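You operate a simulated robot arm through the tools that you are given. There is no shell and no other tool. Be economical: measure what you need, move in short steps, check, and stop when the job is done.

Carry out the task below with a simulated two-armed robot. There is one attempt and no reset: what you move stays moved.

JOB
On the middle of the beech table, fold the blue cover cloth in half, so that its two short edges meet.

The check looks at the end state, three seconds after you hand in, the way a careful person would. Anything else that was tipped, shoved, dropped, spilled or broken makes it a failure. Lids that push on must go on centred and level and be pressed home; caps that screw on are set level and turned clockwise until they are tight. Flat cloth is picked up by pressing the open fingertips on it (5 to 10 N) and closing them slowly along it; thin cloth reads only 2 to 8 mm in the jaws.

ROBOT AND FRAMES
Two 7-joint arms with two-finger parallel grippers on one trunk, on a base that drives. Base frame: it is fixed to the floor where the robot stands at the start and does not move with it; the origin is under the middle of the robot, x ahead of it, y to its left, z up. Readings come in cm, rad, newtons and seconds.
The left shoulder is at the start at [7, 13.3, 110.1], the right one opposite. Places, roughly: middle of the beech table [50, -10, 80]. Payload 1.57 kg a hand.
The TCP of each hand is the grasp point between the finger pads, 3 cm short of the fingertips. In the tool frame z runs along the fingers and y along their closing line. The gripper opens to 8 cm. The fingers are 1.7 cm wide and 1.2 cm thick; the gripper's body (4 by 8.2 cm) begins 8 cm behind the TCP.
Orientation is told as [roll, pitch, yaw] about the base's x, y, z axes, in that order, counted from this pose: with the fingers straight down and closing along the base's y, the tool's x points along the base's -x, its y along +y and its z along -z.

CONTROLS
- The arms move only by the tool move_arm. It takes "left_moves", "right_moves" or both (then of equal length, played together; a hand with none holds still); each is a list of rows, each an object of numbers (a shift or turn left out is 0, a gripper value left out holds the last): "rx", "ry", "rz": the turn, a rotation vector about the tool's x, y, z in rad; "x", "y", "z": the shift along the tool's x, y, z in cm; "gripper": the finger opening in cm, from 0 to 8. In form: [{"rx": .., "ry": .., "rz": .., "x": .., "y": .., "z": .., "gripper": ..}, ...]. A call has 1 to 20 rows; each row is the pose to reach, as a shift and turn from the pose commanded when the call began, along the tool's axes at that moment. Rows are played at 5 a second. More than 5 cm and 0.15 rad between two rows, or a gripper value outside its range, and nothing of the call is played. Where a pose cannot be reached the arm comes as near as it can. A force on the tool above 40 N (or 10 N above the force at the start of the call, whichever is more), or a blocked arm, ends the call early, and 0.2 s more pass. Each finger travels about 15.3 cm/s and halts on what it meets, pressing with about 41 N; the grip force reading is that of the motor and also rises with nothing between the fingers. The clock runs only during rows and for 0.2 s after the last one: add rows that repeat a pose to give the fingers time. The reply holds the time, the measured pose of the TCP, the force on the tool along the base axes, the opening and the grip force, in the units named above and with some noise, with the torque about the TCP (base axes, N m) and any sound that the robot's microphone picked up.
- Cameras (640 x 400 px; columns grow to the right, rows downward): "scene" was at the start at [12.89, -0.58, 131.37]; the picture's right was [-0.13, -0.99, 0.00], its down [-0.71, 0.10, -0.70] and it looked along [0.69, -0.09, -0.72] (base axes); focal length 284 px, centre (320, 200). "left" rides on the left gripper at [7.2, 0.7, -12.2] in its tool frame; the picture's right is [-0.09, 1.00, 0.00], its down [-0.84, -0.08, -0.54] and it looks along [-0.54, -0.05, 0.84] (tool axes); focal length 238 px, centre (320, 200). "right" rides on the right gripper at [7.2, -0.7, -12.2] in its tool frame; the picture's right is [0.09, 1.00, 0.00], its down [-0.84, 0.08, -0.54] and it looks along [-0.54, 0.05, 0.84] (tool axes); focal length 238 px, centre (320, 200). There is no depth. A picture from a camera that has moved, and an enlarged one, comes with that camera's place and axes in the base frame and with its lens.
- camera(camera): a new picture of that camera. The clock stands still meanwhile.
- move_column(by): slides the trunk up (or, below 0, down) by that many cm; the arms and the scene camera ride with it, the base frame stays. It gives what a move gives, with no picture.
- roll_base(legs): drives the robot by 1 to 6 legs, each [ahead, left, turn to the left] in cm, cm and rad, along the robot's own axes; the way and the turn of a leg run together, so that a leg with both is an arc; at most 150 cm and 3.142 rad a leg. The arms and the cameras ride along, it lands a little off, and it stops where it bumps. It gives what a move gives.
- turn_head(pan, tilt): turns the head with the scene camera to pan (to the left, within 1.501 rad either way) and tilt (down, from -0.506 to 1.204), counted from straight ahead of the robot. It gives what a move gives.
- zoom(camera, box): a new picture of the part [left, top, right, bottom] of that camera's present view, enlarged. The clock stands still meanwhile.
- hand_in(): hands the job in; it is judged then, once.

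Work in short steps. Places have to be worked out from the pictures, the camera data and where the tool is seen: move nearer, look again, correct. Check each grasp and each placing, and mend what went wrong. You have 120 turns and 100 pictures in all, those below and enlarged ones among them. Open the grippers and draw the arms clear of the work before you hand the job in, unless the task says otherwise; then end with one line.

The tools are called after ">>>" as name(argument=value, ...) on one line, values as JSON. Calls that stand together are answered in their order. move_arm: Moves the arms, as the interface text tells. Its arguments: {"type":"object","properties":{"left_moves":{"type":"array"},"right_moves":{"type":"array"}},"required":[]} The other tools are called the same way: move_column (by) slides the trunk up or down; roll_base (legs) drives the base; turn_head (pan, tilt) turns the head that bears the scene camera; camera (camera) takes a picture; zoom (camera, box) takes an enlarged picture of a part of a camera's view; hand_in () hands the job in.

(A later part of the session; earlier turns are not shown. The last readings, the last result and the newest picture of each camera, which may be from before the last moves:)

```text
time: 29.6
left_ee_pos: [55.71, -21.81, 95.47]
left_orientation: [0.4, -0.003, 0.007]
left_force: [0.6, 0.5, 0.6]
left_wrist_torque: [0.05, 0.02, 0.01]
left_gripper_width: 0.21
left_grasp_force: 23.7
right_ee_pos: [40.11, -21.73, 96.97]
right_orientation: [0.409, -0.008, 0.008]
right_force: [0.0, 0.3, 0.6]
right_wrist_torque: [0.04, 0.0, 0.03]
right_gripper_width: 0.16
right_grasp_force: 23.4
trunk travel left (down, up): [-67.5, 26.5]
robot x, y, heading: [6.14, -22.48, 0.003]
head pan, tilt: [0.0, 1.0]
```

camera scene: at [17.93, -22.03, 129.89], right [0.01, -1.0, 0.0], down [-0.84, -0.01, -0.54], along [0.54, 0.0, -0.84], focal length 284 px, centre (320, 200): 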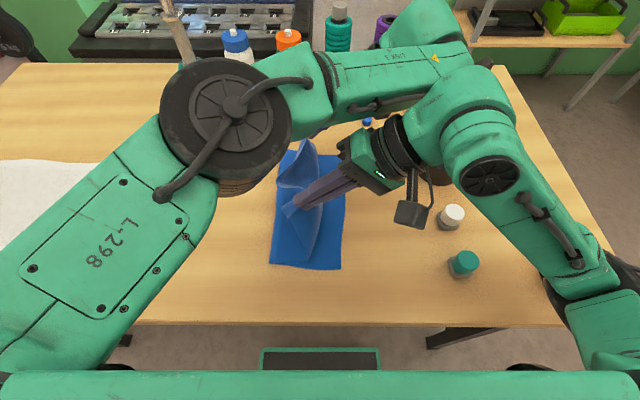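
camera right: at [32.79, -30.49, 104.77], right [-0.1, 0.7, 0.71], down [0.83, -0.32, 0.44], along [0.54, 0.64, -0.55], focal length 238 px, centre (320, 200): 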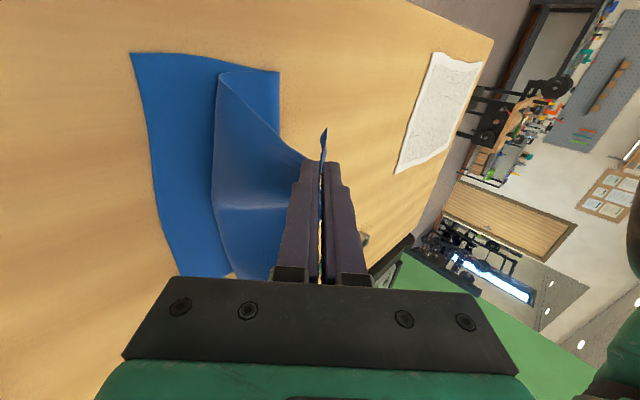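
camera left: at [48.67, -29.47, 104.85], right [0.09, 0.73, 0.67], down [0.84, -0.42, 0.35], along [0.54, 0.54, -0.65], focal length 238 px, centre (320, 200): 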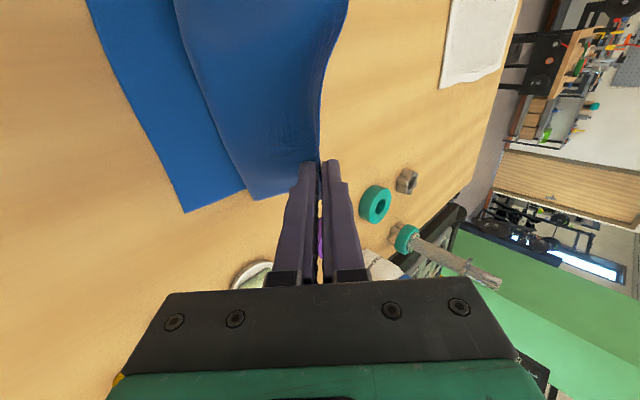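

The commanded pose was reset to the reached one, so I'll spread the hands back out to x=58 and 38 at this tilt and lower slightly. Then I'll roll the base right 5 cm.

>>> move_arm(left_moves=[{"x": -1.2, "y": -0.4, "z": 0.9}, {"x": -2.3, "y": -0.78, "z": 1.84}, {"x": -2.3, "y": -0.78, "z": 1.84}], right_moves=[{"x": 1.1, "y": -0.7, "z": 1.6}, {"x": 2.1, "y": -1.36, "z": 3.22}, {"x": 2.1, "y": -1.36, "z": 3.22}])

>>> roll_base(legs=[[0, -5, 0]])

>>> camera(camera="scene")

>>> camera(camera="left")

>>> camera(camera="right")

```text
time: 30.4
left_ee_pos: [57.96, -21.52, 93.37]
left_orientation: [0.399, 0.002, 0.007]
left_force: [-0.2, -0.3, -0.1]
left_wrist_torque: [0.0, 0.01, 0.03]
left_gripper_width: 0.29
left_grasp_force: 23.7
right_ee_pos: [37.87, -21.7, 93.44]
right_orientation: [0.409, -0.01, 0.008]
right_force: [0.6, -0.5, 0.7]
right_wrist_torque: [0.0, -0.02, 0.01]
right_gripper_width: 0.18
right_grasp_force: 23.6
trunk travel left (down, up): [-67.5, 26.5]
robot x, y, heading: [6.07, -22.85, 0.009]
head pan, tilt: [0.0, 1.0]
```

```text
time: 31.4
left_ee_pos: [58.01, -26.28, 93.44]
left_orientation: [0.397, 0.005, 0.009]
left_force: [0.1, -0.3, 0.7]
left_wrist_torque: [0.0, 0.01, 0.03]
left_gripper_width: 0.26
left_grasp_force: 24.1
right_ee_pos: [37.95, -26.35, 93.48]
right_orientation: [0.409, -0.009, 0.008]
right_force: [0.5, 0.4, -0.4]
right_wrist_torque: [0.04, 0.01, 0.0]
right_gripper_width: 0.19
right_grasp_force: 24.1
trunk travel left (down, up): [-67.5, 26.5]
robot x, y, heading: [6.14, -27.21, 0.006]
head pan, tilt: [0.0, 1.0]
```

```text
67 pictures are left
camera scene: at [18.01, -26.83, 129.88], right [0.01, -1.0, 0.0], down [-0.84, -0.01, -0.54], along [0.54, 0.0, -0.84], focal length 284 px, centre (320, 200)
```

scene: 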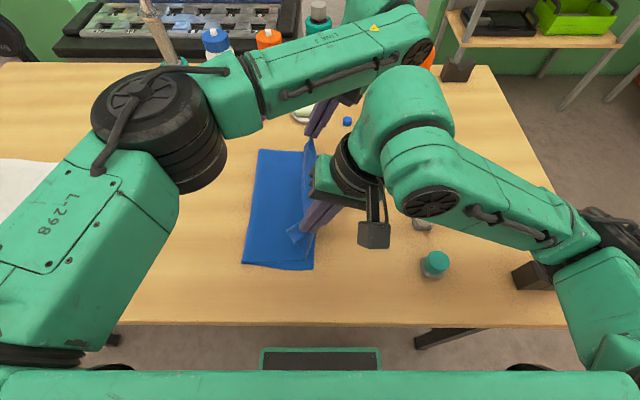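

```text
66 pictures are left
camera left: at [51.03, -30.48, 104.89], right [0.08, 0.92, 0.39], down [0.84, -0.27, 0.47], along [0.54, 0.29, -0.79], focal length 238 px, centre (320, 200)
```

left: 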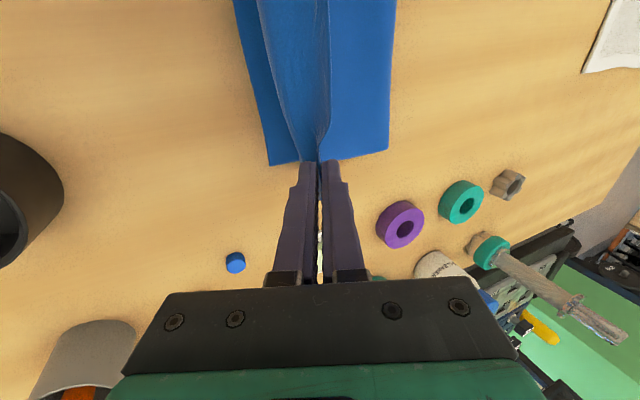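

```text
65 pictures are left
camera right: at [30.78, -31.72, 104.3], right [-0.11, 0.91, 0.39], down [0.83, -0.14, 0.54], along [0.54, 0.39, -0.75], focal length 238 px, centre (320, 200)
```

right: 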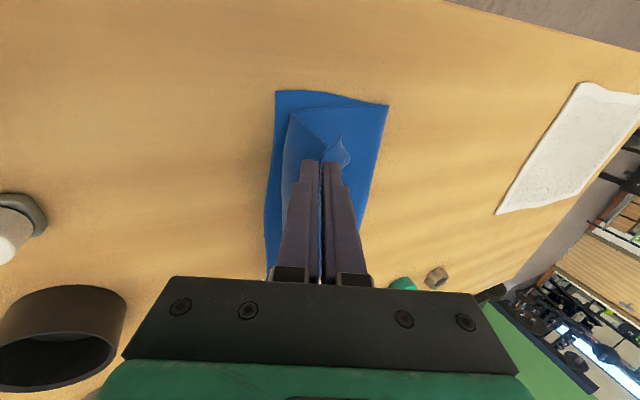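

The right edge of the lower layer is at y≈−25.9 near and −27.1 far. I'll lower both hands to just above it.

>>> move_arm(left_moves=[{"y": -1.3, "z": 2.1}, {"y": -2.6, "z": 4.2}, {"y": -3.5, "z": 5.5}, {"y": -3.98, "z": 6.35}, {"y": -3.98, "z": 6.35}], right_moves=[{"y": -0.95, "z": 2.2}, {"y": -1.9, "z": 4.5}, {"y": -2.5, "z": 5.9}, {"y": -2.88, "z": 6.8}, {"y": -2.88, "z": 6.8}])

>>> camera(camera="left")

>>> camera(camera="right")

>>> camera(camera="scene")

```text
time: 32.5
left_ee_pos: [57.98, -27.49, 85.92]
left_orientation: [0.399, 0.002, 0.007]
left_force: [-0.4, -0.7, 0.1]
left_wrist_torque: [0.04, 0.01, 0.03]
left_gripper_width: 0.24
left_grasp_force: 23.6
right_ee_pos: [37.99, -26.42, 86.05]
right_orientation: [0.41, -0.01, 0.01]
right_force: [-0.1, 0.6, -0.5]
right_wrist_torque: [0.04, -0.02, -0.03]
right_gripper_width: 0.16
right_grasp_force: 23.5
trunk travel left (down, up): [-67.5, 26.5]
robot x, y, heading: [6.05, -28.1, 0.009]
head pan, tilt: [0.0, 1.0]
```

```text
64 pictures are left
camera left: at [50.96, -31.73, 97.37], right [0.08, 0.92, 0.39], down [0.84, -0.27, 0.47], along [0.54, 0.29, -0.79], focal length 238 px, centre (320, 200)
```

left: 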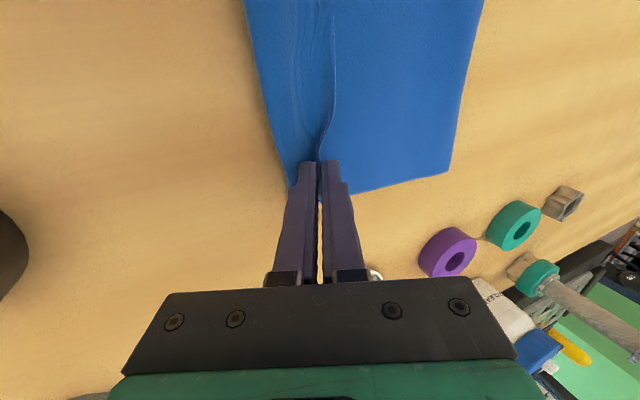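

```text
63 pictures are left
camera right: at [30.82, -31.8, 96.87], right [-0.11, 0.91, 0.4], down [0.83, -0.14, 0.54], along [0.54, 0.39, -0.75], focal length 238 px, centre (320, 200)
```

right: 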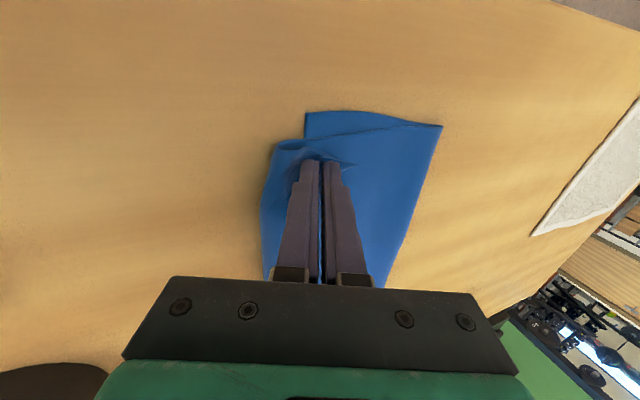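

```text
62 pictures are left
camera scene: at [17.99, -27.01, 129.88], right [0.01, -1.0, 0.0], down [-0.84, -0.01, -0.54], along [0.54, 0.0, -0.84], focal length 284 px, centre (320, 200)
```

scene: 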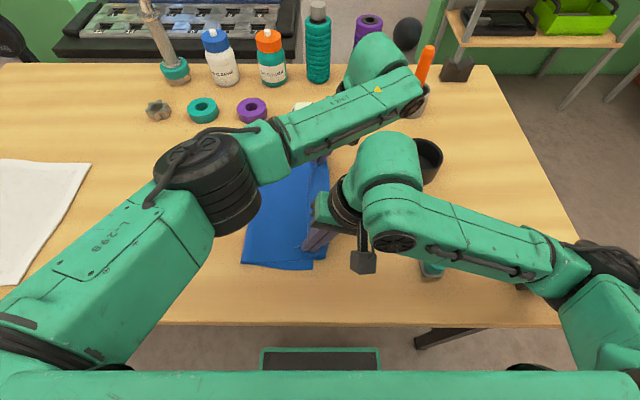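

Too much cloth is ending up in the upper layer: the bend is at y≈−13, but the middle should be near −9.5. The high path let the cloth hang straight down under the hands. I'll unfold it back to the left and redo the fold along a low path, so the bend rolls over at the midpoint.

>>> move_arm(left_moves=[{"y": 0.8, "z": -1.84}, {"y": 1.6, "z": -3.7}, {"y": 2.4, "z": -5.5}, {"y": 3.1, "z": -7.4}, {"y": 3.1, "z": -7.4}], right_moves=[{"y": 0.8, "z": -1.84}, {"y": 1.6, "z": -3.7}, {"y": 2.4, "z": -5.5}, {"y": 3.1, "z": -7.4}, {"y": 3.1, "z": -7.4}])

>>> roll_base(legs=[[0, 12, 0], [0, 10, 0]])

>>> camera(camera="scene")

>>> camera(camera="left")

```text
time: 33.8
left_ee_pos: [57.95, -27.59, 94.15]
left_orientation: [0.4, 0.002, 0.01]
left_force: [0.5, -0.1, 0.3]
left_wrist_torque: [0.0, 0.02, 0.0]
left_gripper_width: 0.27
left_grasp_force: 23.9
right_ee_pos: [38.05, -26.47, 94.14]
right_orientation: [0.411, -0.01, 0.009]
right_force: [1.1, 0.0, -0.2]
right_wrist_torque: [0.0, 0.0, -0.03]
right_gripper_width: 0.17
right_grasp_force: 23.6
trunk travel left (down, up): [-67.5, 26.5]
robot x, y, heading: [5.63, -27.06, 0.007]
head pan, tilt: [0.0, 1.0]
```

```text
time: 35.7
left_ee_pos: [57.77, -5.91, 94.11]
left_orientation: [0.399, 0.002, 0.008]
left_force: [-0.1, -0.5, 0.2]
left_wrist_torque: [0.01, 0.01, 0.0]
left_gripper_width: 0.24
left_grasp_force: 23.6
right_ee_pos: [37.83, -4.62, 94.04]
right_orientation: [0.41, -0.01, 0.01]
right_force: [0.3, -0.1, -0.9]
right_wrist_torque: [0.03, -0.02, 0.0]
right_gripper_width: 0.17
right_grasp_force: 23.3
trunk travel left (down, up): [-67.5, 26.5]
robot x, y, heading: [5.9, -5.48, 0.008]
head pan, tilt: [0.0, 1.0]
```

```text
61 pictures are left
camera scene: at [17.88, -5.13, 129.88], right [0.01, -1.0, 0.0], down [-0.84, 0.0, -0.54], along [0.54, 0.0, -0.84], focal length 284 px, centre (320, 200)
```

scene: 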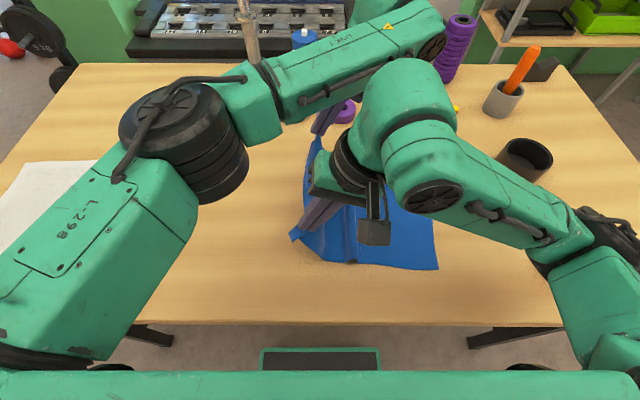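

```text
60 pictures are left
camera left: at [50.88, -10.09, 105.49], right [0.09, 0.92, 0.39], down [0.84, -0.28, 0.47], along [0.54, 0.29, -0.79], focal length 238 px, centre (320, 200)
```

left: 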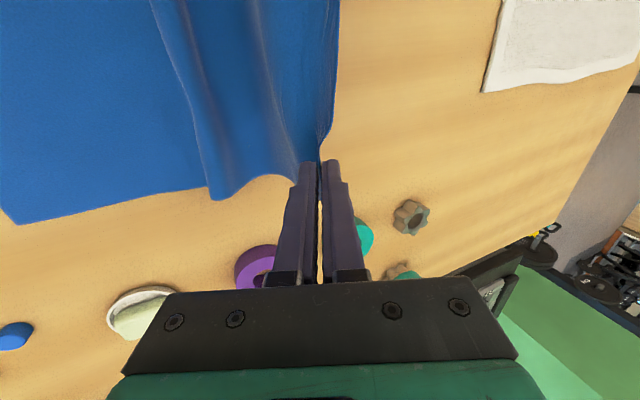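

The cloth is unrolling well. I'll roll 8 cm more to the left to flatten it, then lower the hands for the low pass.

>>> roll_base(legs=[[0, 9, 0]])

>>> move_arm(left_moves=[{"y": -0.6, "z": 1.4}, {"y": -1.2, "z": 2.8}, {"y": -1.9, "z": 4.6}, {"y": -1.9, "z": 4.6}], right_moves=[{"y": -0.6, "z": 1.4}, {"y": -1.2, "z": 2.8}, {"y": -1.9, "z": 4.6}, {"y": -1.9, "z": 4.6}])

>>> camera(camera="scene")

>>> camera(camera="left")

>>> camera(camera="right")

```text
time: 36.8
left_ee_pos: [57.69, 2.99, 94.11]
left_orientation: [0.4, 0.0, 0.006]
left_force: [0.4, 0.3, -0.7]
left_wrist_torque: [0.02, -0.01, 0.03]
left_gripper_width: 0.27
left_grasp_force: 23.9
right_ee_pos: [37.85, 4.39, 94.18]
right_orientation: [0.409, -0.008, 0.007]
right_force: [0.4, 1.1, 0.0]
right_wrist_torque: [0.03, 0.01, 0.01]
right_gripper_width: 0.15
right_grasp_force: 23.6
trunk travel left (down, up): [-67.5, 26.5]
robot x, y, heading: [6.03, 3.58, 0.009]
head pan, tilt: [0.0, 1.0]
```

```text
time: 37.8
left_ee_pos: [57.79, 3.0, 89.01]
left_orientation: [0.399, 0.002, 0.006]
left_force: [-0.4, 0.9, 0.1]
left_wrist_torque: [0.01, 0.0, 0.0]
left_gripper_width: 0.25
left_grasp_force: 24.3
right_ee_pos: [37.82, 4.4, 89.1]
right_orientation: [0.409, -0.008, 0.007]
right_force: [1.1, 0.7, 0.5]
right_wrist_torque: [0.05, -0.01, 0.0]
right_gripper_width: 0.17
right_grasp_force: 23.8
trunk travel left (down, up): [-67.5, 26.5]
robot x, y, heading: [5.66, 2.62, 0.003]
head pan, tilt: [0.0, 1.0]
```

```text
59 pictures are left
camera scene: at [17.82, 3.82, 129.88], right [0.0, -1.0, 0.0], down [-0.84, 0.0, -0.54], along [0.54, 0.0, -0.84], focal length 284 px, centre (320, 200)
```

scene: 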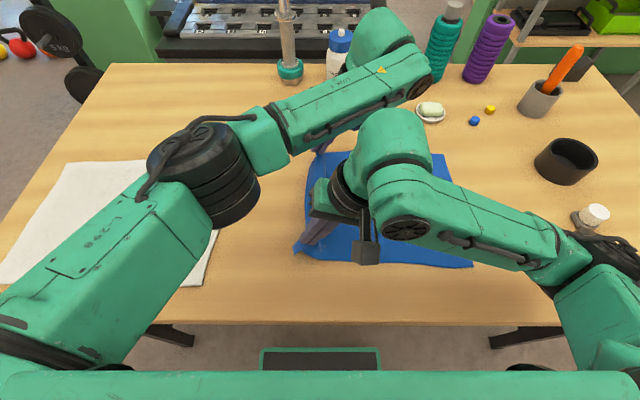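

```text
58 pictures are left
camera left: at [50.77, -1.14, 100.5], right [0.09, 0.92, 0.39], down [0.84, -0.28, 0.47], along [0.54, 0.28, -0.79], focal length 238 px, centre (320, 200)
```

left: 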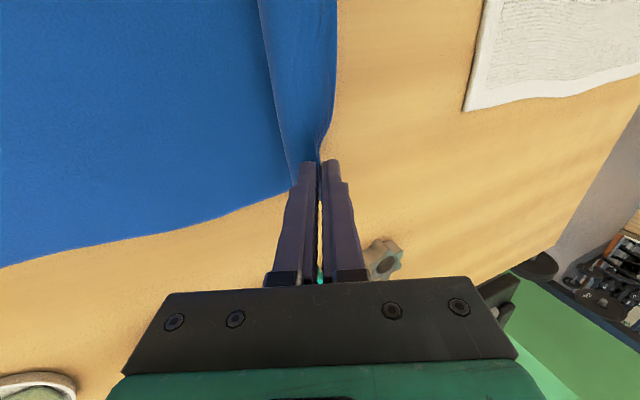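

```text
57 pictures are left
camera right: at [30.6, -0.9, 99.92], right [-0.1, 0.91, 0.4], down [0.83, -0.14, 0.54], along [0.54, 0.38, -0.75], focal length 238 px, centre (320, 200)
```

right: 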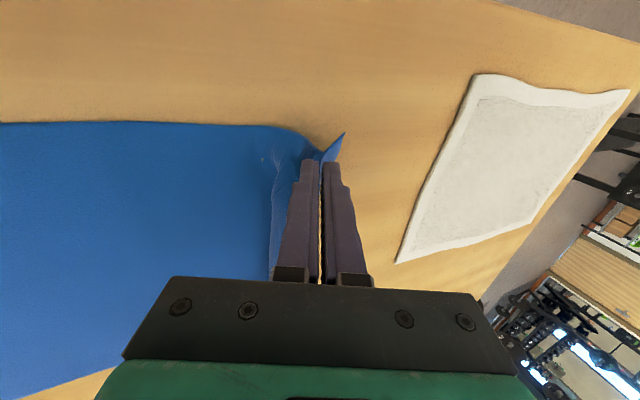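

It's flat again. Now the low pass: I'll roll right 14 cm with the fingertips about 4 cm above the cloth.

>>> roll_base(legs=[[0, -14, 0]])

>>> camera(camera="left")

>>> camera(camera="right")

```text
time: 39.2
left_ee_pos: [57.8, -11.14, 88.93]
left_orientation: [0.399, 0.002, 0.006]
left_force: [-0.5, 0.3, -0.1]
left_wrist_torque: [0.03, 0.02, -0.01]
left_gripper_width: 0.26
left_grasp_force: 24.6
right_ee_pos: [37.83, -9.87, 89.17]
right_orientation: [0.408, -0.008, 0.007]
right_force: [-0.4, 0.4, -0.2]
right_wrist_torque: [-0.01, 0.01, 0.03]
right_gripper_width: 0.17
right_grasp_force: 22.6
trunk travel left (down, up): [-67.5, 26.5]
robot x, y, heading: [6.08, -11.13, 0.005]
head pan, tilt: [0.0, 1.0]
```

```text
56 pictures are left
camera left: at [50.84, -15.4, 100.52], right [0.09, 0.92, 0.39], down [0.84, -0.28, 0.47], along [0.54, 0.28, -0.79], focal length 238 px, centre (320, 200)
```

left: 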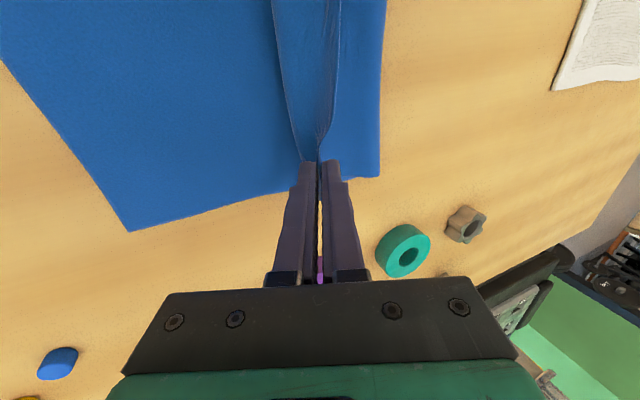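

```text
55 pictures are left
camera right: at [30.66, -15.17, 99.94], right [-0.1, 0.91, 0.4], down [0.83, -0.14, 0.54], along [0.54, 0.38, -0.75], focal length 238 px, centre (320, 200)
```

right: 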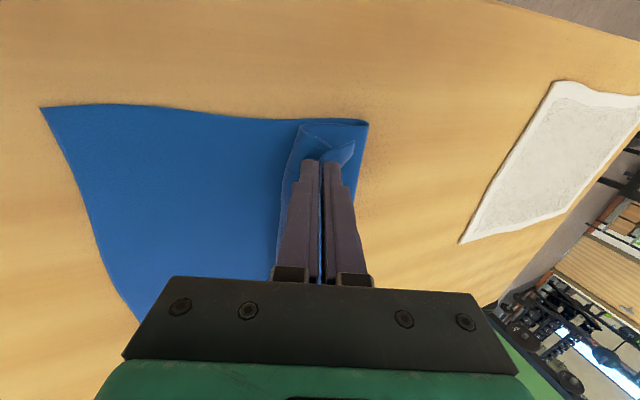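

The bend is now rolling along at low height (y≈−3 with the hands at −10). I'll lower 1 cm to reduce slack and continue to the right.

>>> move_arm(left_moves=[{"y": -0.39, "z": 0.92}, {"y": -0.39, "z": 0.92}], right_moves=[{"y": -0.39, "z": 0.92}, {"y": -0.39, "z": 0.92}])

>>> roll_base(legs=[[0, -10, 0]])

>>> camera(camera="left")

>>> camera(camera="right")

```text
time: 39.8
left_ee_pos: [57.77, -11.15, 88.04]
left_orientation: [0.403, 0.001, 0.007]
left_force: [0.1, 0.2, -0.2]
left_wrist_torque: [0.03, 0.02, 0.01]
left_gripper_width: 0.26
left_grasp_force: 23.7
right_ee_pos: [37.83, -9.82, 88.13]
right_orientation: [0.411, -0.01, 0.006]
right_force: [0.5, -0.5, -0.2]
right_wrist_torque: [0.05, -0.01, 0.0]
right_gripper_width: 0.17
right_grasp_force: 23.1
trunk travel left (down, up): [-67.5, 26.5]
robot x, y, heading: [6.09, -10.96, 0.006]
head pan, tilt: [0.0, 1.0]
```

```text
time: 40.9
left_ee_pos: [57.84, -21.46, 88.11]
left_orientation: [0.401, 0.002, 0.005]
left_force: [0.4, -0.2, -0.1]
left_wrist_torque: [0.02, -0.01, -0.01]
left_gripper_width: 0.24
left_grasp_force: 23.7
right_ee_pos: [37.83, -19.98, 88.06]
right_orientation: [0.409, -0.007, 0.004]
right_force: [1.2, 0.6, 0.1]
right_wrist_torque: [0.03, 0.0, 0.02]
right_gripper_width: 0.17
right_grasp_force: 23.7
trunk travel left (down, up): [-67.5, 26.5]
robot x, y, heading: [6.03, -21.12, 0.003]
head pan, tilt: [0.0, 1.0]
```

```text
54 pictures are left
camera left: at [50.84, -25.62, 99.53], right [0.09, 0.92, 0.39], down [0.84, -0.28, 0.47], along [0.54, 0.28, -0.79], focal length 238 px, centre (320, 200)
```

left: 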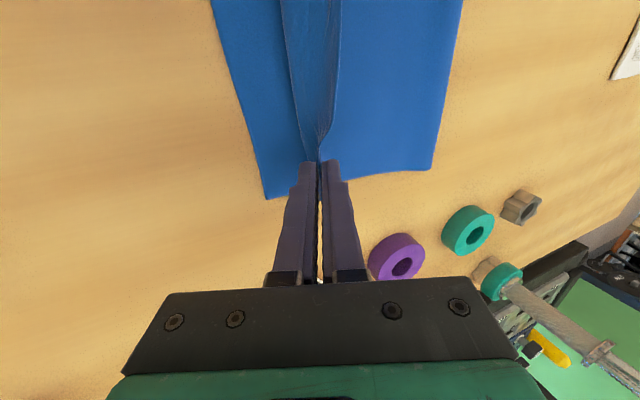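

```text
53 pictures are left
camera right: at [30.67, -25.32, 98.97], right [-0.1, 0.91, 0.4], down [0.83, -0.14, 0.54], along [0.54, 0.38, -0.75], focal length 238 px, centre (320, 200)
```

right: 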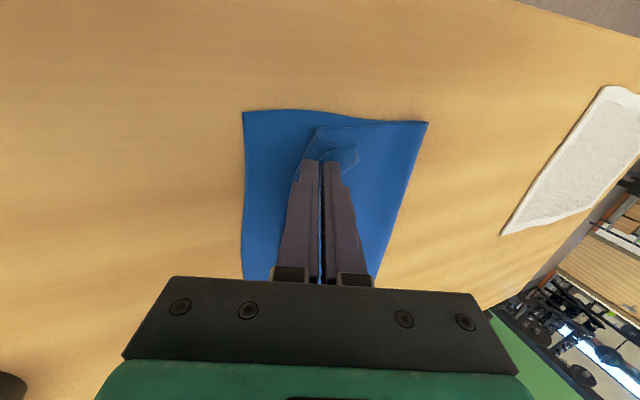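

The layers are now well balanced: the lower layer is 16.5–17.4 cm wide, with the bend at y≈−6.8 and the right edge at −23.2 near and −24.3 far. I'll bring the gripped edge over to that line and down.

>>> move_arm(left_moves=[{"y": -1.3, "z": -0.4}, {"y": -2.5, "z": -0.5}, {"y": -3.3, "z": 0}, {"y": -3.73, "z": 0.6}, {"y": -3.73, "z": 0.6}], right_moves=[{"y": -1.4, "z": -0.4}, {"y": -2.8, "z": -0.5}, {"y": -3.6, "z": -0.1}, {"y": -4.1, "z": 0.44}, {"y": -4.1, "z": 0.44}])

>>> camera(camera="left")

>>> camera(camera="right")

```text
time: 42.1
left_ee_pos: [57.82, -23.93, 86.0]
left_orientation: [0.398, 0.0, 0.005]
left_force: [0.0, 0.1, 0.6]
left_wrist_torque: [0.04, -0.03, -0.04]
left_gripper_width: 0.24
left_grasp_force: 24.2
left hand out of reach, approached as far as the arm can: row 3, 4, 5
right_ee_pos: [37.89, -23.63, 86.19]
right_orientation: [0.408, -0.012, 0.004]
right_force: [0.3, -1.2, 0.6]
right_wrist_torque: [0.03, 0.02, 0.04]
right_gripper_width: 0.18
right_grasp_force: 23.5
trunk travel left (down, up): [-67.5, 26.5]
robot x, y, heading: [5.97, -21.05, 0.002]
head pan, tilt: [0.0, 1.0]
```

```text
52 pictures are left
camera left: at [50.77, -28.1, 97.48], right [0.09, 0.92, 0.39], down [0.84, -0.28, 0.47], along [0.54, 0.28, -0.79], focal length 238 px, centre (320, 200)
```

left: 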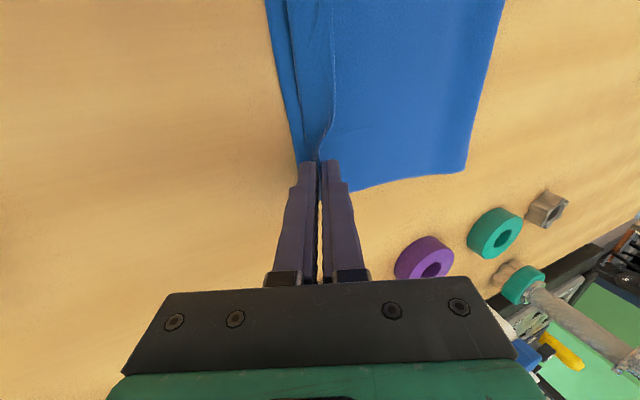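

```text
51 pictures are left
camera right: at [30.67, -28.94, 96.93], right [-0.1, 0.91, 0.4], down [0.83, -0.14, 0.54], along [0.54, 0.38, -0.75], focal length 238 px, centre (320, 200)
```

right: 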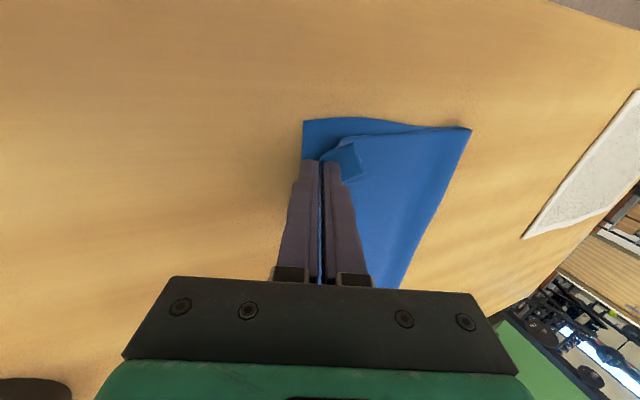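

The right hand is over its line. The left is about 0.8 cm short, at its reach limit, so I'll roll the base 1 cm right. Then I'll lower both hands to touch.

>>> roll_base(legs=[[0, -1, 0]])

>>> move_arm(left_moves=[{"y": -0.08, "z": 0.18}, {"y": -0.16, "z": 0.37}, {"y": -0.23, "z": 0.55}, {"y": -0.3, "z": 0.7}], right_moves=[{"y": 0.1, "z": 0.28}, {"y": 0.15, "z": 0.55}, {"y": 0.15, "z": 0.75}, {"y": 0.08, "z": 0.9}])

>>> camera(camera="left")

>>> camera(camera="right")

```text
time: 42.9
left_ee_pos: [57.78, -24.79, 86.15]
left_orientation: [0.4, 0.001, 0.006]
left_force: [1.1, -0.2, -0.1]
left_wrist_torque: [0.02, -0.01, 0.01]
left_gripper_width: 0.3
left_grasp_force: 23.8
right_ee_pos: [37.95, -24.52, 86.19]
right_orientation: [0.406, -0.009, 0.004]
right_force: [0.7, 0.2, -0.2]
right_wrist_torque: [-0.01, 0.02, 0.01]
right_gripper_width: 0.16
right_grasp_force: 23.2
trunk travel left (down, up): [-67.5, 26.5]
robot x, y, heading: [5.94, -22.4, 0.003]
head pan, tilt: [0.0, 1.0]
```

```text
time: 43.9
left_ee_pos: [57.83, -24.9, 85.28]
left_orientation: [0.402, 0.0, 0.004]
left_force: [-0.7, 0.6, 1.0]
left_wrist_torque: [0.04, 0.05, 0.02]
left_gripper_width: 0.26
left_grasp_force: 24.3
right_ee_pos: [37.96, -24.18, 85.32]
right_orientation: [0.41, -0.01, 0.006]
right_force: [0.3, -0.3, 1.2]
right_wrist_torque: [0.0, -0.02, 0.02]
right_gripper_width: 0.18
right_grasp_force: 23.8
trunk travel left (down, up): [-67.5, 26.5]
robot x, y, heading: [6.14, -22.11, 0.003]
head pan, tilt: [0.0, 1.0]
```

```text
50 pictures are left
camera left: at [50.79, -29.13, 96.72], right [0.09, 0.92, 0.39], down [0.84, -0.28, 0.47], along [0.54, 0.29, -0.79], focal length 238 px, centre (320, 200)
```

left: 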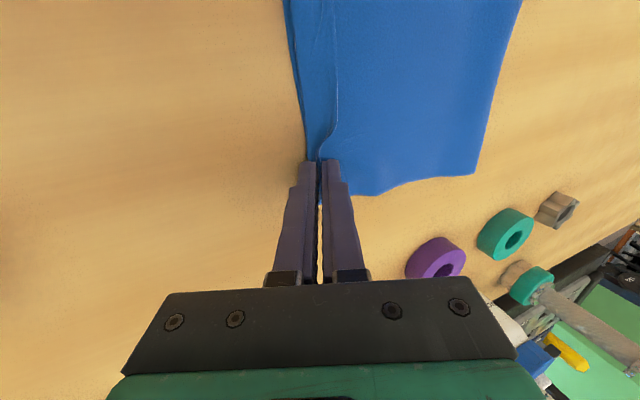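

```text
49 pictures are left
camera right: at [30.7, -29.49, 96.16], right [-0.1, 0.91, 0.4], down [0.83, -0.14, 0.54], along [0.54, 0.38, -0.75], focal length 238 px, centre (320, 200)
```

right: 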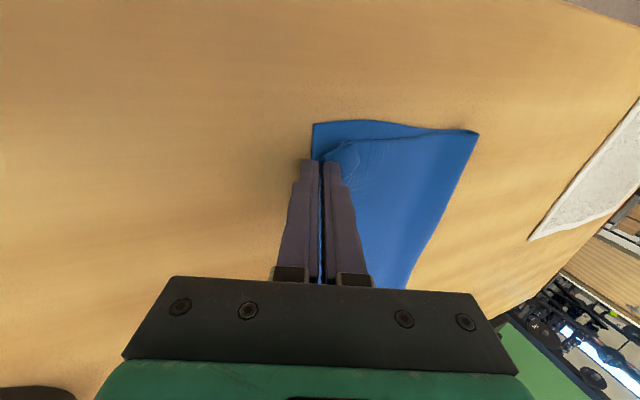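

The edge is down on the line with very light contact. I'll open the jaws gently and withdraw along the finger direction.

>>> move_arm(left_moves=[{"gripper": 0.5}, {"gripper": 0.9}, {"gripper": 1.3}, {"gripper": 1.3}, {"z": -1, "gripper": 1.3}, {"z": -3, "gripper": 1.3}, {"z": -6, "gripper": 1.3}, {"z": -10, "gripper": 1.3}, {"z": -10, "gripper": 1.3}], right_moves=[{"gripper": 0.5}, {"gripper": 0.9}, {"gripper": 1.3}, {"gripper": 1.3}, {"z": -1, "gripper": 1.3}, {"z": -3, "gripper": 1.3}, {"z": -6, "gripper": 1.3}, {"z": -10, "gripper": 1.3}, {"z": -10, "gripper": 1.3}])

>>> camera(camera="left")

>>> camera(camera="right")

>>> camera(camera="scene")

```text
time: 45.9
left_ee_pos: [56.74, -26.68, 91.13]
left_orientation: [0.4, 0.001, 0.005]
left_force: [0.8, 0.4, -0.6]
left_wrist_torque: [0.0, -0.04, -0.01]
left_gripper_width: 1.27
left_grasp_force: 0.0
left hand out of reach, approached as far as the arm can: row 6, 7, 8, 9
right_ee_pos: [39.24, -26.59, 95.52]
right_orientation: [0.408, -0.009, 0.005]
right_force: [-0.1, 0.0, 0.4]
right_wrist_torque: [-0.03, 0.0, -0.01]
right_gripper_width: 1.3
right_grasp_force: 0.1
right hand out of reach, approached as far as the arm can: row 6, 7, 8, 9
trunk travel left (down, up): [-67.5, 26.5]
robot x, y, heading: [6.02, -22.41, 0.006]
head pan, tilt: [0.0, 1.0]
```

```text
48 pictures are left
camera left: at [49.72, -30.83, 102.59], right [0.09, 0.92, 0.39], down [0.84, -0.28, 0.47], along [0.54, 0.28, -0.79], focal length 238 px, centre (320, 200)
```

left: 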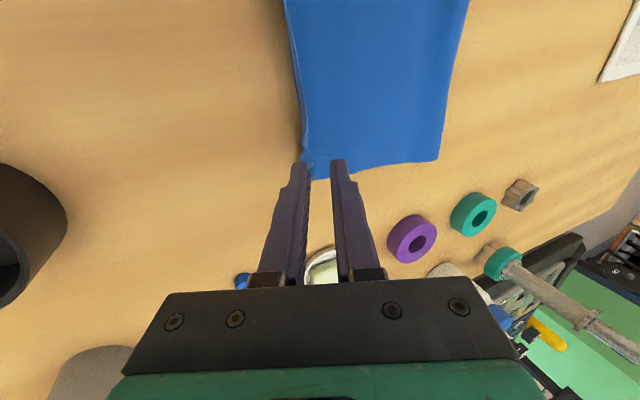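

```text
47 pictures are left
camera right: at [32.06, -31.96, 106.31], right [-0.1, 0.91, 0.4], down [0.83, -0.14, 0.54], along [0.54, 0.38, -0.75], focal length 238 px, centre (320, 200)
```

right: 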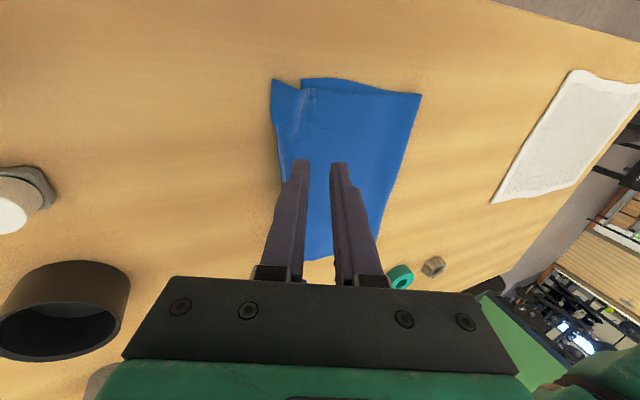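

```text
46 pictures are left
camera scene: at [17.86, -21.63, 129.88], right [0.0, -1.0, 0.0], down [-0.84, 0.0, -0.54], along [0.54, 0.0, -0.84], focal length 284 px, centre (320, 200)
```

scene: 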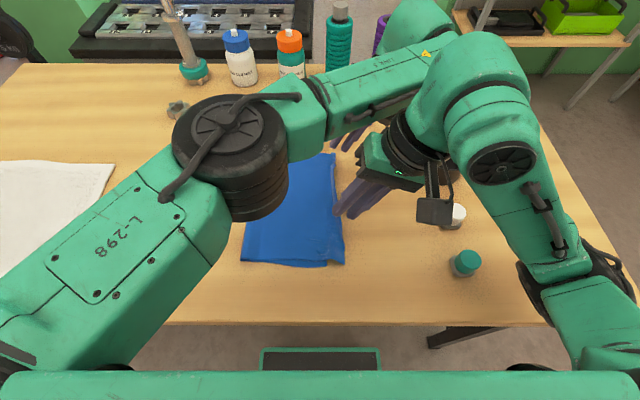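

The edge flipped outward and lies nearly on the lower one. I'll raise both arms and draw them apart for a clear look.

>>> move_arm(left_moves=[{"y": 1.2, "z": -2.8}, {"y": 2.4, "z": -5.5, "rx": 0.1}, {"y": 3.5, "z": -8.3, "rx": 0.2}, {"y": 7, "z": -9, "rx": 0.3}, {"y": 11, "z": -9, "rx": 0.4}, {"y": 15, "z": -9, "rx": 0.4}, {"y": 19.5, "z": -8, "rx": 0.4}, {"y": 24, "z": -7, "rx": 0.4}, {"y": 24, "z": -7, "rx": 0.4}], right_moves=[{"y": 1.2, "z": -2.8}, {"y": 2.4, "z": -5.5, "rx": 0.1}, {"y": -0.5, "z": -6.8, "rx": 0.2}, {"y": -4.3, "z": -7.3, "rx": 0.3}, {"y": -8.3, "z": -9, "rx": 0.4}, {"y": -12, "z": -11, "rx": 0.4}, {"y": -15, "z": -12, "rx": 0.4}, {"y": -18, "z": -13, "rx": 0.4}, {"y": -18, "z": -13, "rx": 0.4}])

>>> camera(camera="scene")

```text
time: 47.9
left_ee_pos: [56.64, -7.11, 106.91]
left_orientation: [0.003, 0.002, 0.005]
left_force: [0.3, -0.3, 0.0]
left_wrist_torque: [0.01, 0.02, 0.0]
left_gripper_width: 1.28
left_grasp_force: 0.1
right_ee_pos: [39.55, -48.75, 100.12]
right_orientation: [0.009, -0.008, 0.006]
right_force: [0.1, -0.7, 0.0]
right_wrist_torque: [0.01, 0.01, 0.0]
right_gripper_width: 1.3
right_grasp_force: 0.1
trunk travel left (down, up): [-67.5, 26.5]
robot x, y, heading: [5.99, -21.92, 0.001]
head pan, tilt: [0.0, 1.0]
```

```text
45 pictures are left
camera scene: at [17.98, -21.76, 129.87], right [0.0, -1.0, 0.0], down [-0.84, 0.0, -0.54], along [0.54, 0.0, -0.84], focal length 284 px, centre (320, 200)
```

scene: 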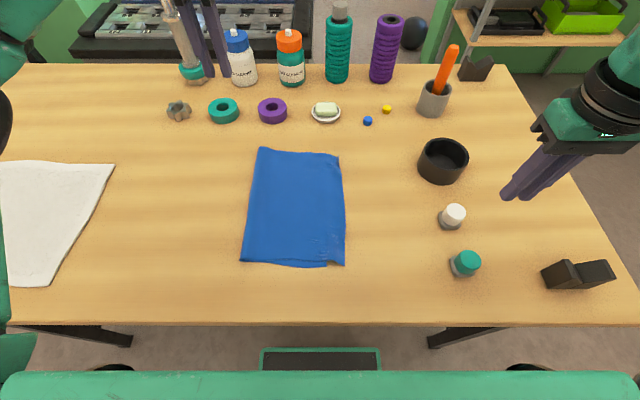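

It looks very good. I'll zoom in on the meeting edges.

>>> zoom(camera="scene", box=[230, 135, 370, 280])

```text
2.76 times, centred on (300, 208) of scene
camera zoom: at [17.98, -21.76, 129.87], right [0.0, -1.0, 0.0], down [-0.84, 0.0, -0.54], along [0.54, 0.0, -0.84], focal length 784 px, centre (375, 179)
```

zoom: 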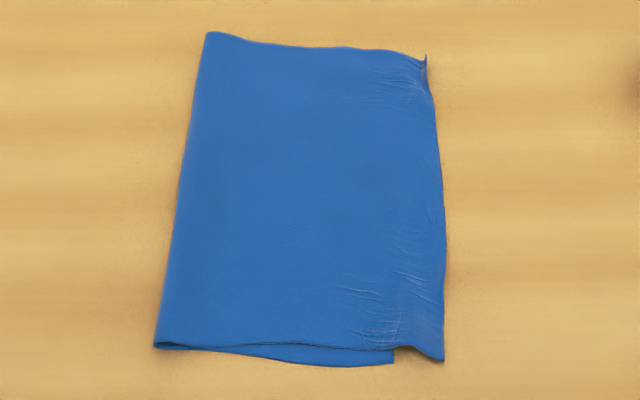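

The fold is neat, but the upper layer overshoots the lower one by about 3 cm at the near end and roughly 1.6 cm at the far end. I'll re-grip just the overhanging upper edge with both hands and draw it back, so first I'll move above it.

>>> move_arm(left_moves=[{"y": -4, "z": 2, "gripper": 2}, {"y": -8, "z": 4}, {"x": -0.5, "y": -12, "z": 6}, {"x": -1, "y": -15, "z": 9}, {"x": -1, "y": -17, "z": 12}, {"x": -1, "y": -18, "z": 15}, {"x": -1, "y": -18, "z": 17}, {"x": -1, "y": -18, "z": 17}], right_moves=[{"y": 4, "gripper": 3}, {"y": 8}, {"y": 12}, {"x": 1, "y": 16}, {"x": 1.5, "y": 20}, {"x": 1.5, "y": 23, "z": 3}, {"x": 1.5, "y": 24, "z": 7}, {"x": 1.5, "y": 24, "z": 10}])

>>> camera(camera="left")

>>> camera(camera="right")

```text
time: 49.7
left_ee_pos: [57.71, -24.9, 89.89]
left_orientation: [0.001, 0.001, 0.005]
left_force: [0.0, -0.5, 0.1]
left_wrist_torque: [0.03, -0.02, 0.01]
left_gripper_width: 1.99
left_grasp_force: 0.0
right_ee_pos: [38.24, -24.36, 90.52]
right_orientation: [0.009, -0.01, 0.007]
right_force: [-0.2, 0.7, 0.9]
right_wrist_torque: [0.0, 0.03, -0.01]
right_gripper_width: 2.99
right_grasp_force: 0.1
trunk travel left (down, up): [-67.5, 26.5]
robot x, y, heading: [6.24, -22.35, 0.008]
head pan, tilt: [0.0, 1.0]
```

```text
43 pictures are left
camera left: at [50.79, -24.38, 102.06], right [0.09, 1.0, 0.0], down [0.84, -0.07, 0.54], along [0.54, -0.05, -0.84], focal length 238 px, centre (320, 200)
```

left: 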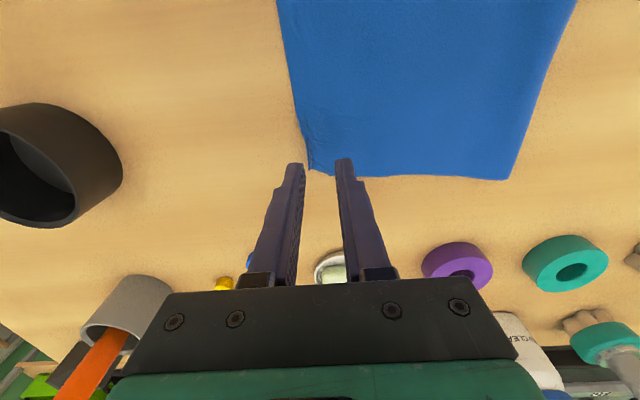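

```text
42 pictures are left
camera right: at [30.86, -25.04, 102.63], right [-0.1, 1.0, 0.01], down [0.83, 0.08, 0.55], along [0.55, 0.06, -0.83], focal length 238 px, centre (320, 200)
```

right: 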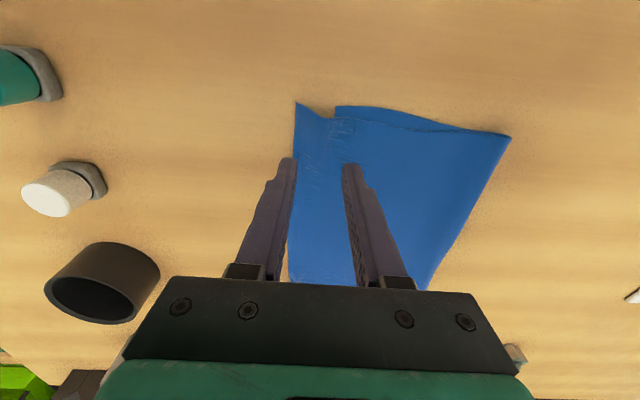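

Both views show a uniform overshoot of about 3.2 cm, with the upper edge at y≈−26.4 and the lower at −23. I'll set the openings to 2.5 cm, line up on the overhang and go down to touch.

>>> move_arm(left_moves=[{"y": -0.4, "z": 2, "gripper": 2.5}, {"y": -0.4, "z": 3.5}, {"y": -0.4, "z": 4.2}, {"y": -0.4, "z": 4.5}, {"y": -0.4, "z": 4.7}, {"y": -0.4, "z": 4.85}], right_moves=[{"y": -0.75, "z": 2.6, "gripper": 2.5}, {"y": -0.75, "z": 4.1}, {"y": -0.75, "z": 4.8}, {"y": -0.75, "z": 5.1}, {"y": -0.75, "z": 5.3}, {"y": -0.75, "z": 5.45}])

>>> camera(camera="left")

>>> camera(camera="right")

```text
time: 51.1
left_ee_pos: [57.8, -25.48, 85.24]
left_orientation: [0.0, 0.0, 0.006]
left_force: [0.2, -0.8, 4.5]
left_wrist_torque: [0.09, -0.04, -0.04]
left_gripper_width: 2.47
left_grasp_force: 0.0
right_ee_pos: [38.0, -25.15, 85.19]
right_orientation: [0.01, -0.012, 0.005]
right_force: [1.6, -1.0, 9.6]
right_wrist_torque: [0.15, -0.02, 0.0]
right_gripper_width: 2.49
right_grasp_force: 0.2
trunk travel left (down, up): [-67.5, 26.5]
robot x, y, heading: [6.36, -22.27, 0.008]
head pan, tilt: [0.0, 1.0]
```

```text
41 pictures are left
camera left: at [50.8, -24.82, 97.37], right [0.09, 1.0, 0.0], down [0.84, -0.07, 0.54], along [0.54, -0.05, -0.84], focal length 238 px, centre (320, 200)
```

left: 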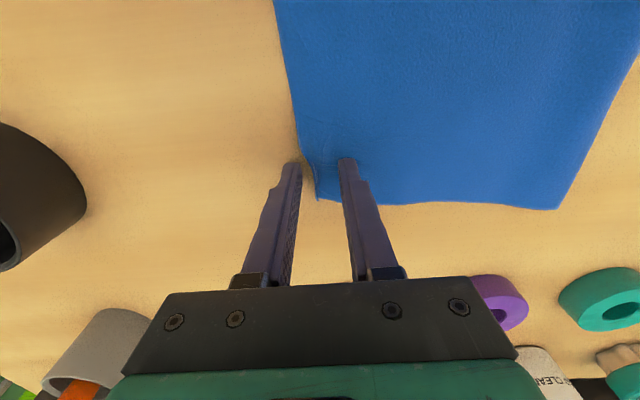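

```text
40 pictures are left
camera right: at [30.72, -25.79, 97.25], right [-0.1, 1.0, 0.01], down [0.83, 0.08, 0.55], along [0.55, 0.06, -0.83], focal length 238 px, centre (320, 200)
```

right: 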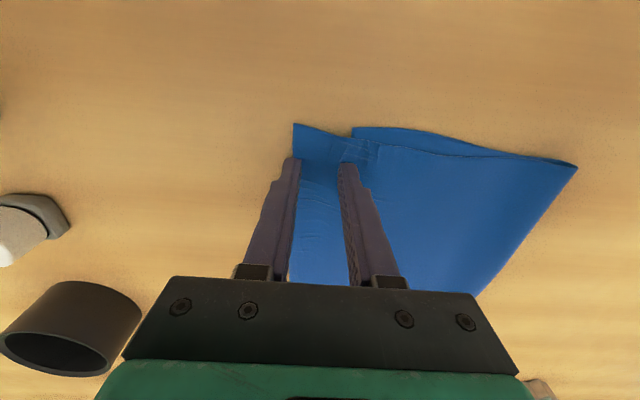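

Both are lined up with the edge between the fingers, at 4.5 N and 9.6 N. I'll close slowly.

>>> move_arm(left_moves=[{"z": 0.05, "gripper": 2.3}, {"z": 0.1, "gripper": 2.0}, {"z": 0.1, "gripper": 1.7}, {"z": 0.1, "gripper": 1.4}, {"z": 0.1, "gripper": 1.1}, {"z": 0.1, "gripper": 0.8}, {"z": 0.1, "gripper": 0.5}, {"z": 0.1, "gripper": 0.2}, {"z": 0.1, "gripper": 0}, {"z": 0.1, "gripper": 0}], right_moves=[{"gripper": 2.3}, {"gripper": 2.0}, {"gripper": 1.7}, {"gripper": 1.4}, {"gripper": 1.1}, {"gripper": 0.8}, {"gripper": 0.5}, {"gripper": 0.2}, {"gripper": 0}, {"gripper": 0}])

>>> camera(camera="left")

>>> camera(camera="right")

```text
time: 53.3
left_ee_pos: [57.76, -25.36, 85.13]
left_orientation: [-0.002, -0.002, 0.006]
left_force: [1.1, 0.6, 12.6]
left_wrist_torque: [0.18, -0.08, -0.03]
left_gripper_width: 0.24
left_grasp_force: 23.4
right_ee_pos: [37.87, -25.08, 85.11]
right_orientation: [0.009, -0.015, 0.008]
right_force: [1.5, 1.6, 16.2]
right_wrist_torque: [0.16, 0.03, -0.02]
right_gripper_width: 0.21
right_grasp_force: 24.2
trunk travel left (down, up): [-67.5, 26.5]
robot x, y, heading: [5.99, -22.62, 0.003]
head pan, tilt: [0.0, 1.0]
```

```text
39 pictures are left
camera left: at [50.66, -24.73, 97.34], right [0.09, 1.0, 0.0], down [0.84, -0.07, 0.54], along [0.54, -0.05, -0.84], focal length 238 px, centre (320, 200)
```

left: 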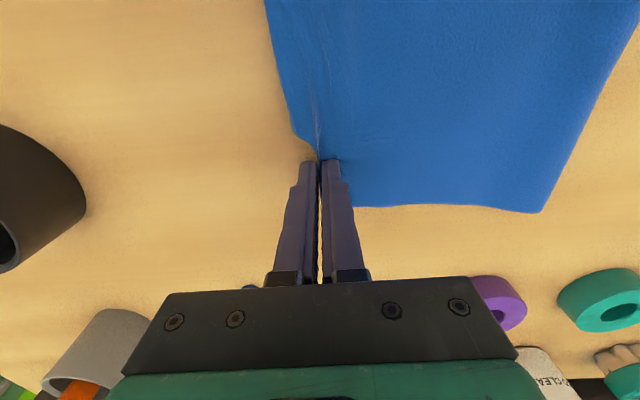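

```text
38 pictures are left
camera right: at [30.52, -25.7, 97.26], right [-0.1, 1.0, 0.01], down [0.83, 0.08, 0.55], along [0.55, 0.06, -0.83], focal length 238 px, centre (320, 200)
```

right: 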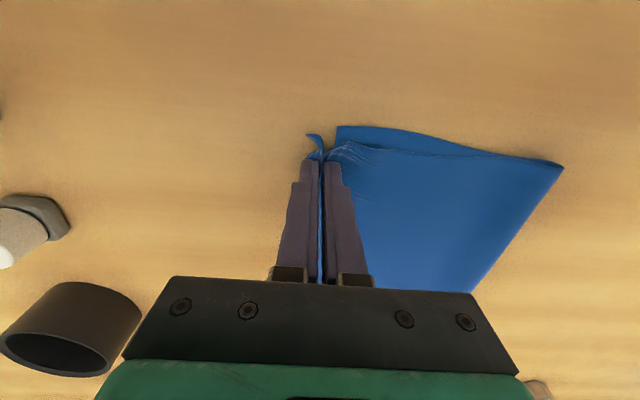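

Both grips hold the upper layer only. I'll lift 4 cm, peel back 10 cm to the left with the base, then lay it down again at low height without tension.

>>> move_arm(left_moves=[{"z": -1.5, "y": 0.5}, {"z": -3, "y": 1}, {"z": -4, "y": 1}], right_moves=[{"z": -1.5, "y": 0.5}, {"z": -3, "y": 1}, {"z": -4, "y": 1}])

>>> roll_base(legs=[[0, 13, 0]])

>>> camera(camera="left")

>>> camera(camera="right")

```text
time: 54.1
left_ee_pos: [58.06, -24.47, 88.91]
left_orientation: [0.002, 0.002, 0.006]
left_force: [-0.1, 0.2, -0.3]
left_wrist_torque: [0.02, 0.05, 0.01]
left_gripper_width: 0.2
left_grasp_force: 23.7
right_ee_pos: [38.15, -24.27, 88.97]
right_orientation: [0.009, -0.009, 0.005]
right_force: [-0.7, 0.3, 0.3]
right_wrist_torque: [0.05, -0.01, -0.03]
right_gripper_width: 0.21
right_grasp_force: 23.8
trunk travel left (down, up): [-67.5, 26.5]
robot x, y, heading: [6.38, -22.39, 0.005]
head pan, tilt: [0.0, 1.0]
```

```text
time: 55.4
left_ee_pos: [57.87, -11.51, 89.04]
left_orientation: [0.002, 0.001, 0.008]
left_force: [-0.4, -0.2, 1.5]
left_wrist_torque: [-0.01, -0.01, -0.04]
left_gripper_width: 0.22
left_grasp_force: 24.1
right_ee_pos: [37.9, -11.17, 89.03]
right_orientation: [0.01, -0.009, 0.008]
right_force: [-0.2, 0.5, 0.9]
right_wrist_torque: [0.05, -0.02, -0.01]
right_gripper_width: 0.22
right_grasp_force: 23.6
trunk travel left (down, up): [-67.5, 26.5]
robot x, y, heading: [5.65, -9.24, 0.006]
head pan, tilt: [0.0, 1.0]
```

```text
37 pictures are left
camera left: at [50.87, -10.78, 101.09], right [0.08, 1.0, 0.0], down [0.84, -0.07, 0.54], along [0.54, -0.04, -0.84], focal length 238 px, centre (320, 200)
```

left: 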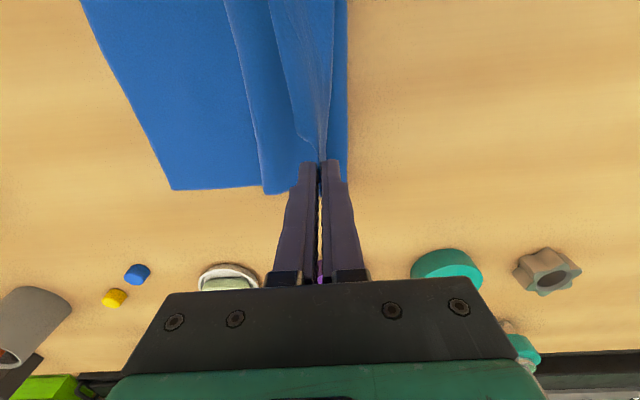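

```text
36 pictures are left
camera right: at [30.8, -11.84, 101.09], right [-0.1, 0.99, 0.01], down [0.83, 0.08, 0.55], along [0.55, 0.06, -0.83], focal length 238 px, centre (320, 200)
```

right: 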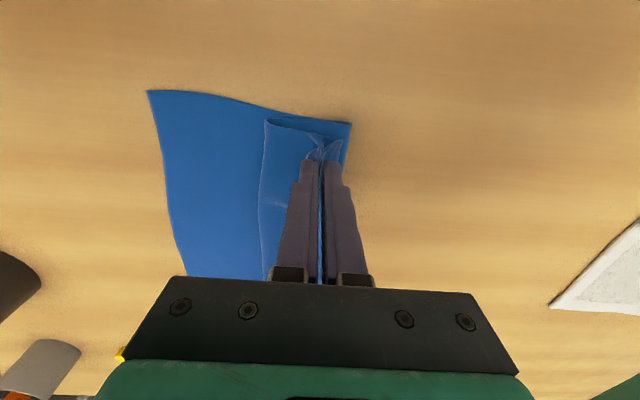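

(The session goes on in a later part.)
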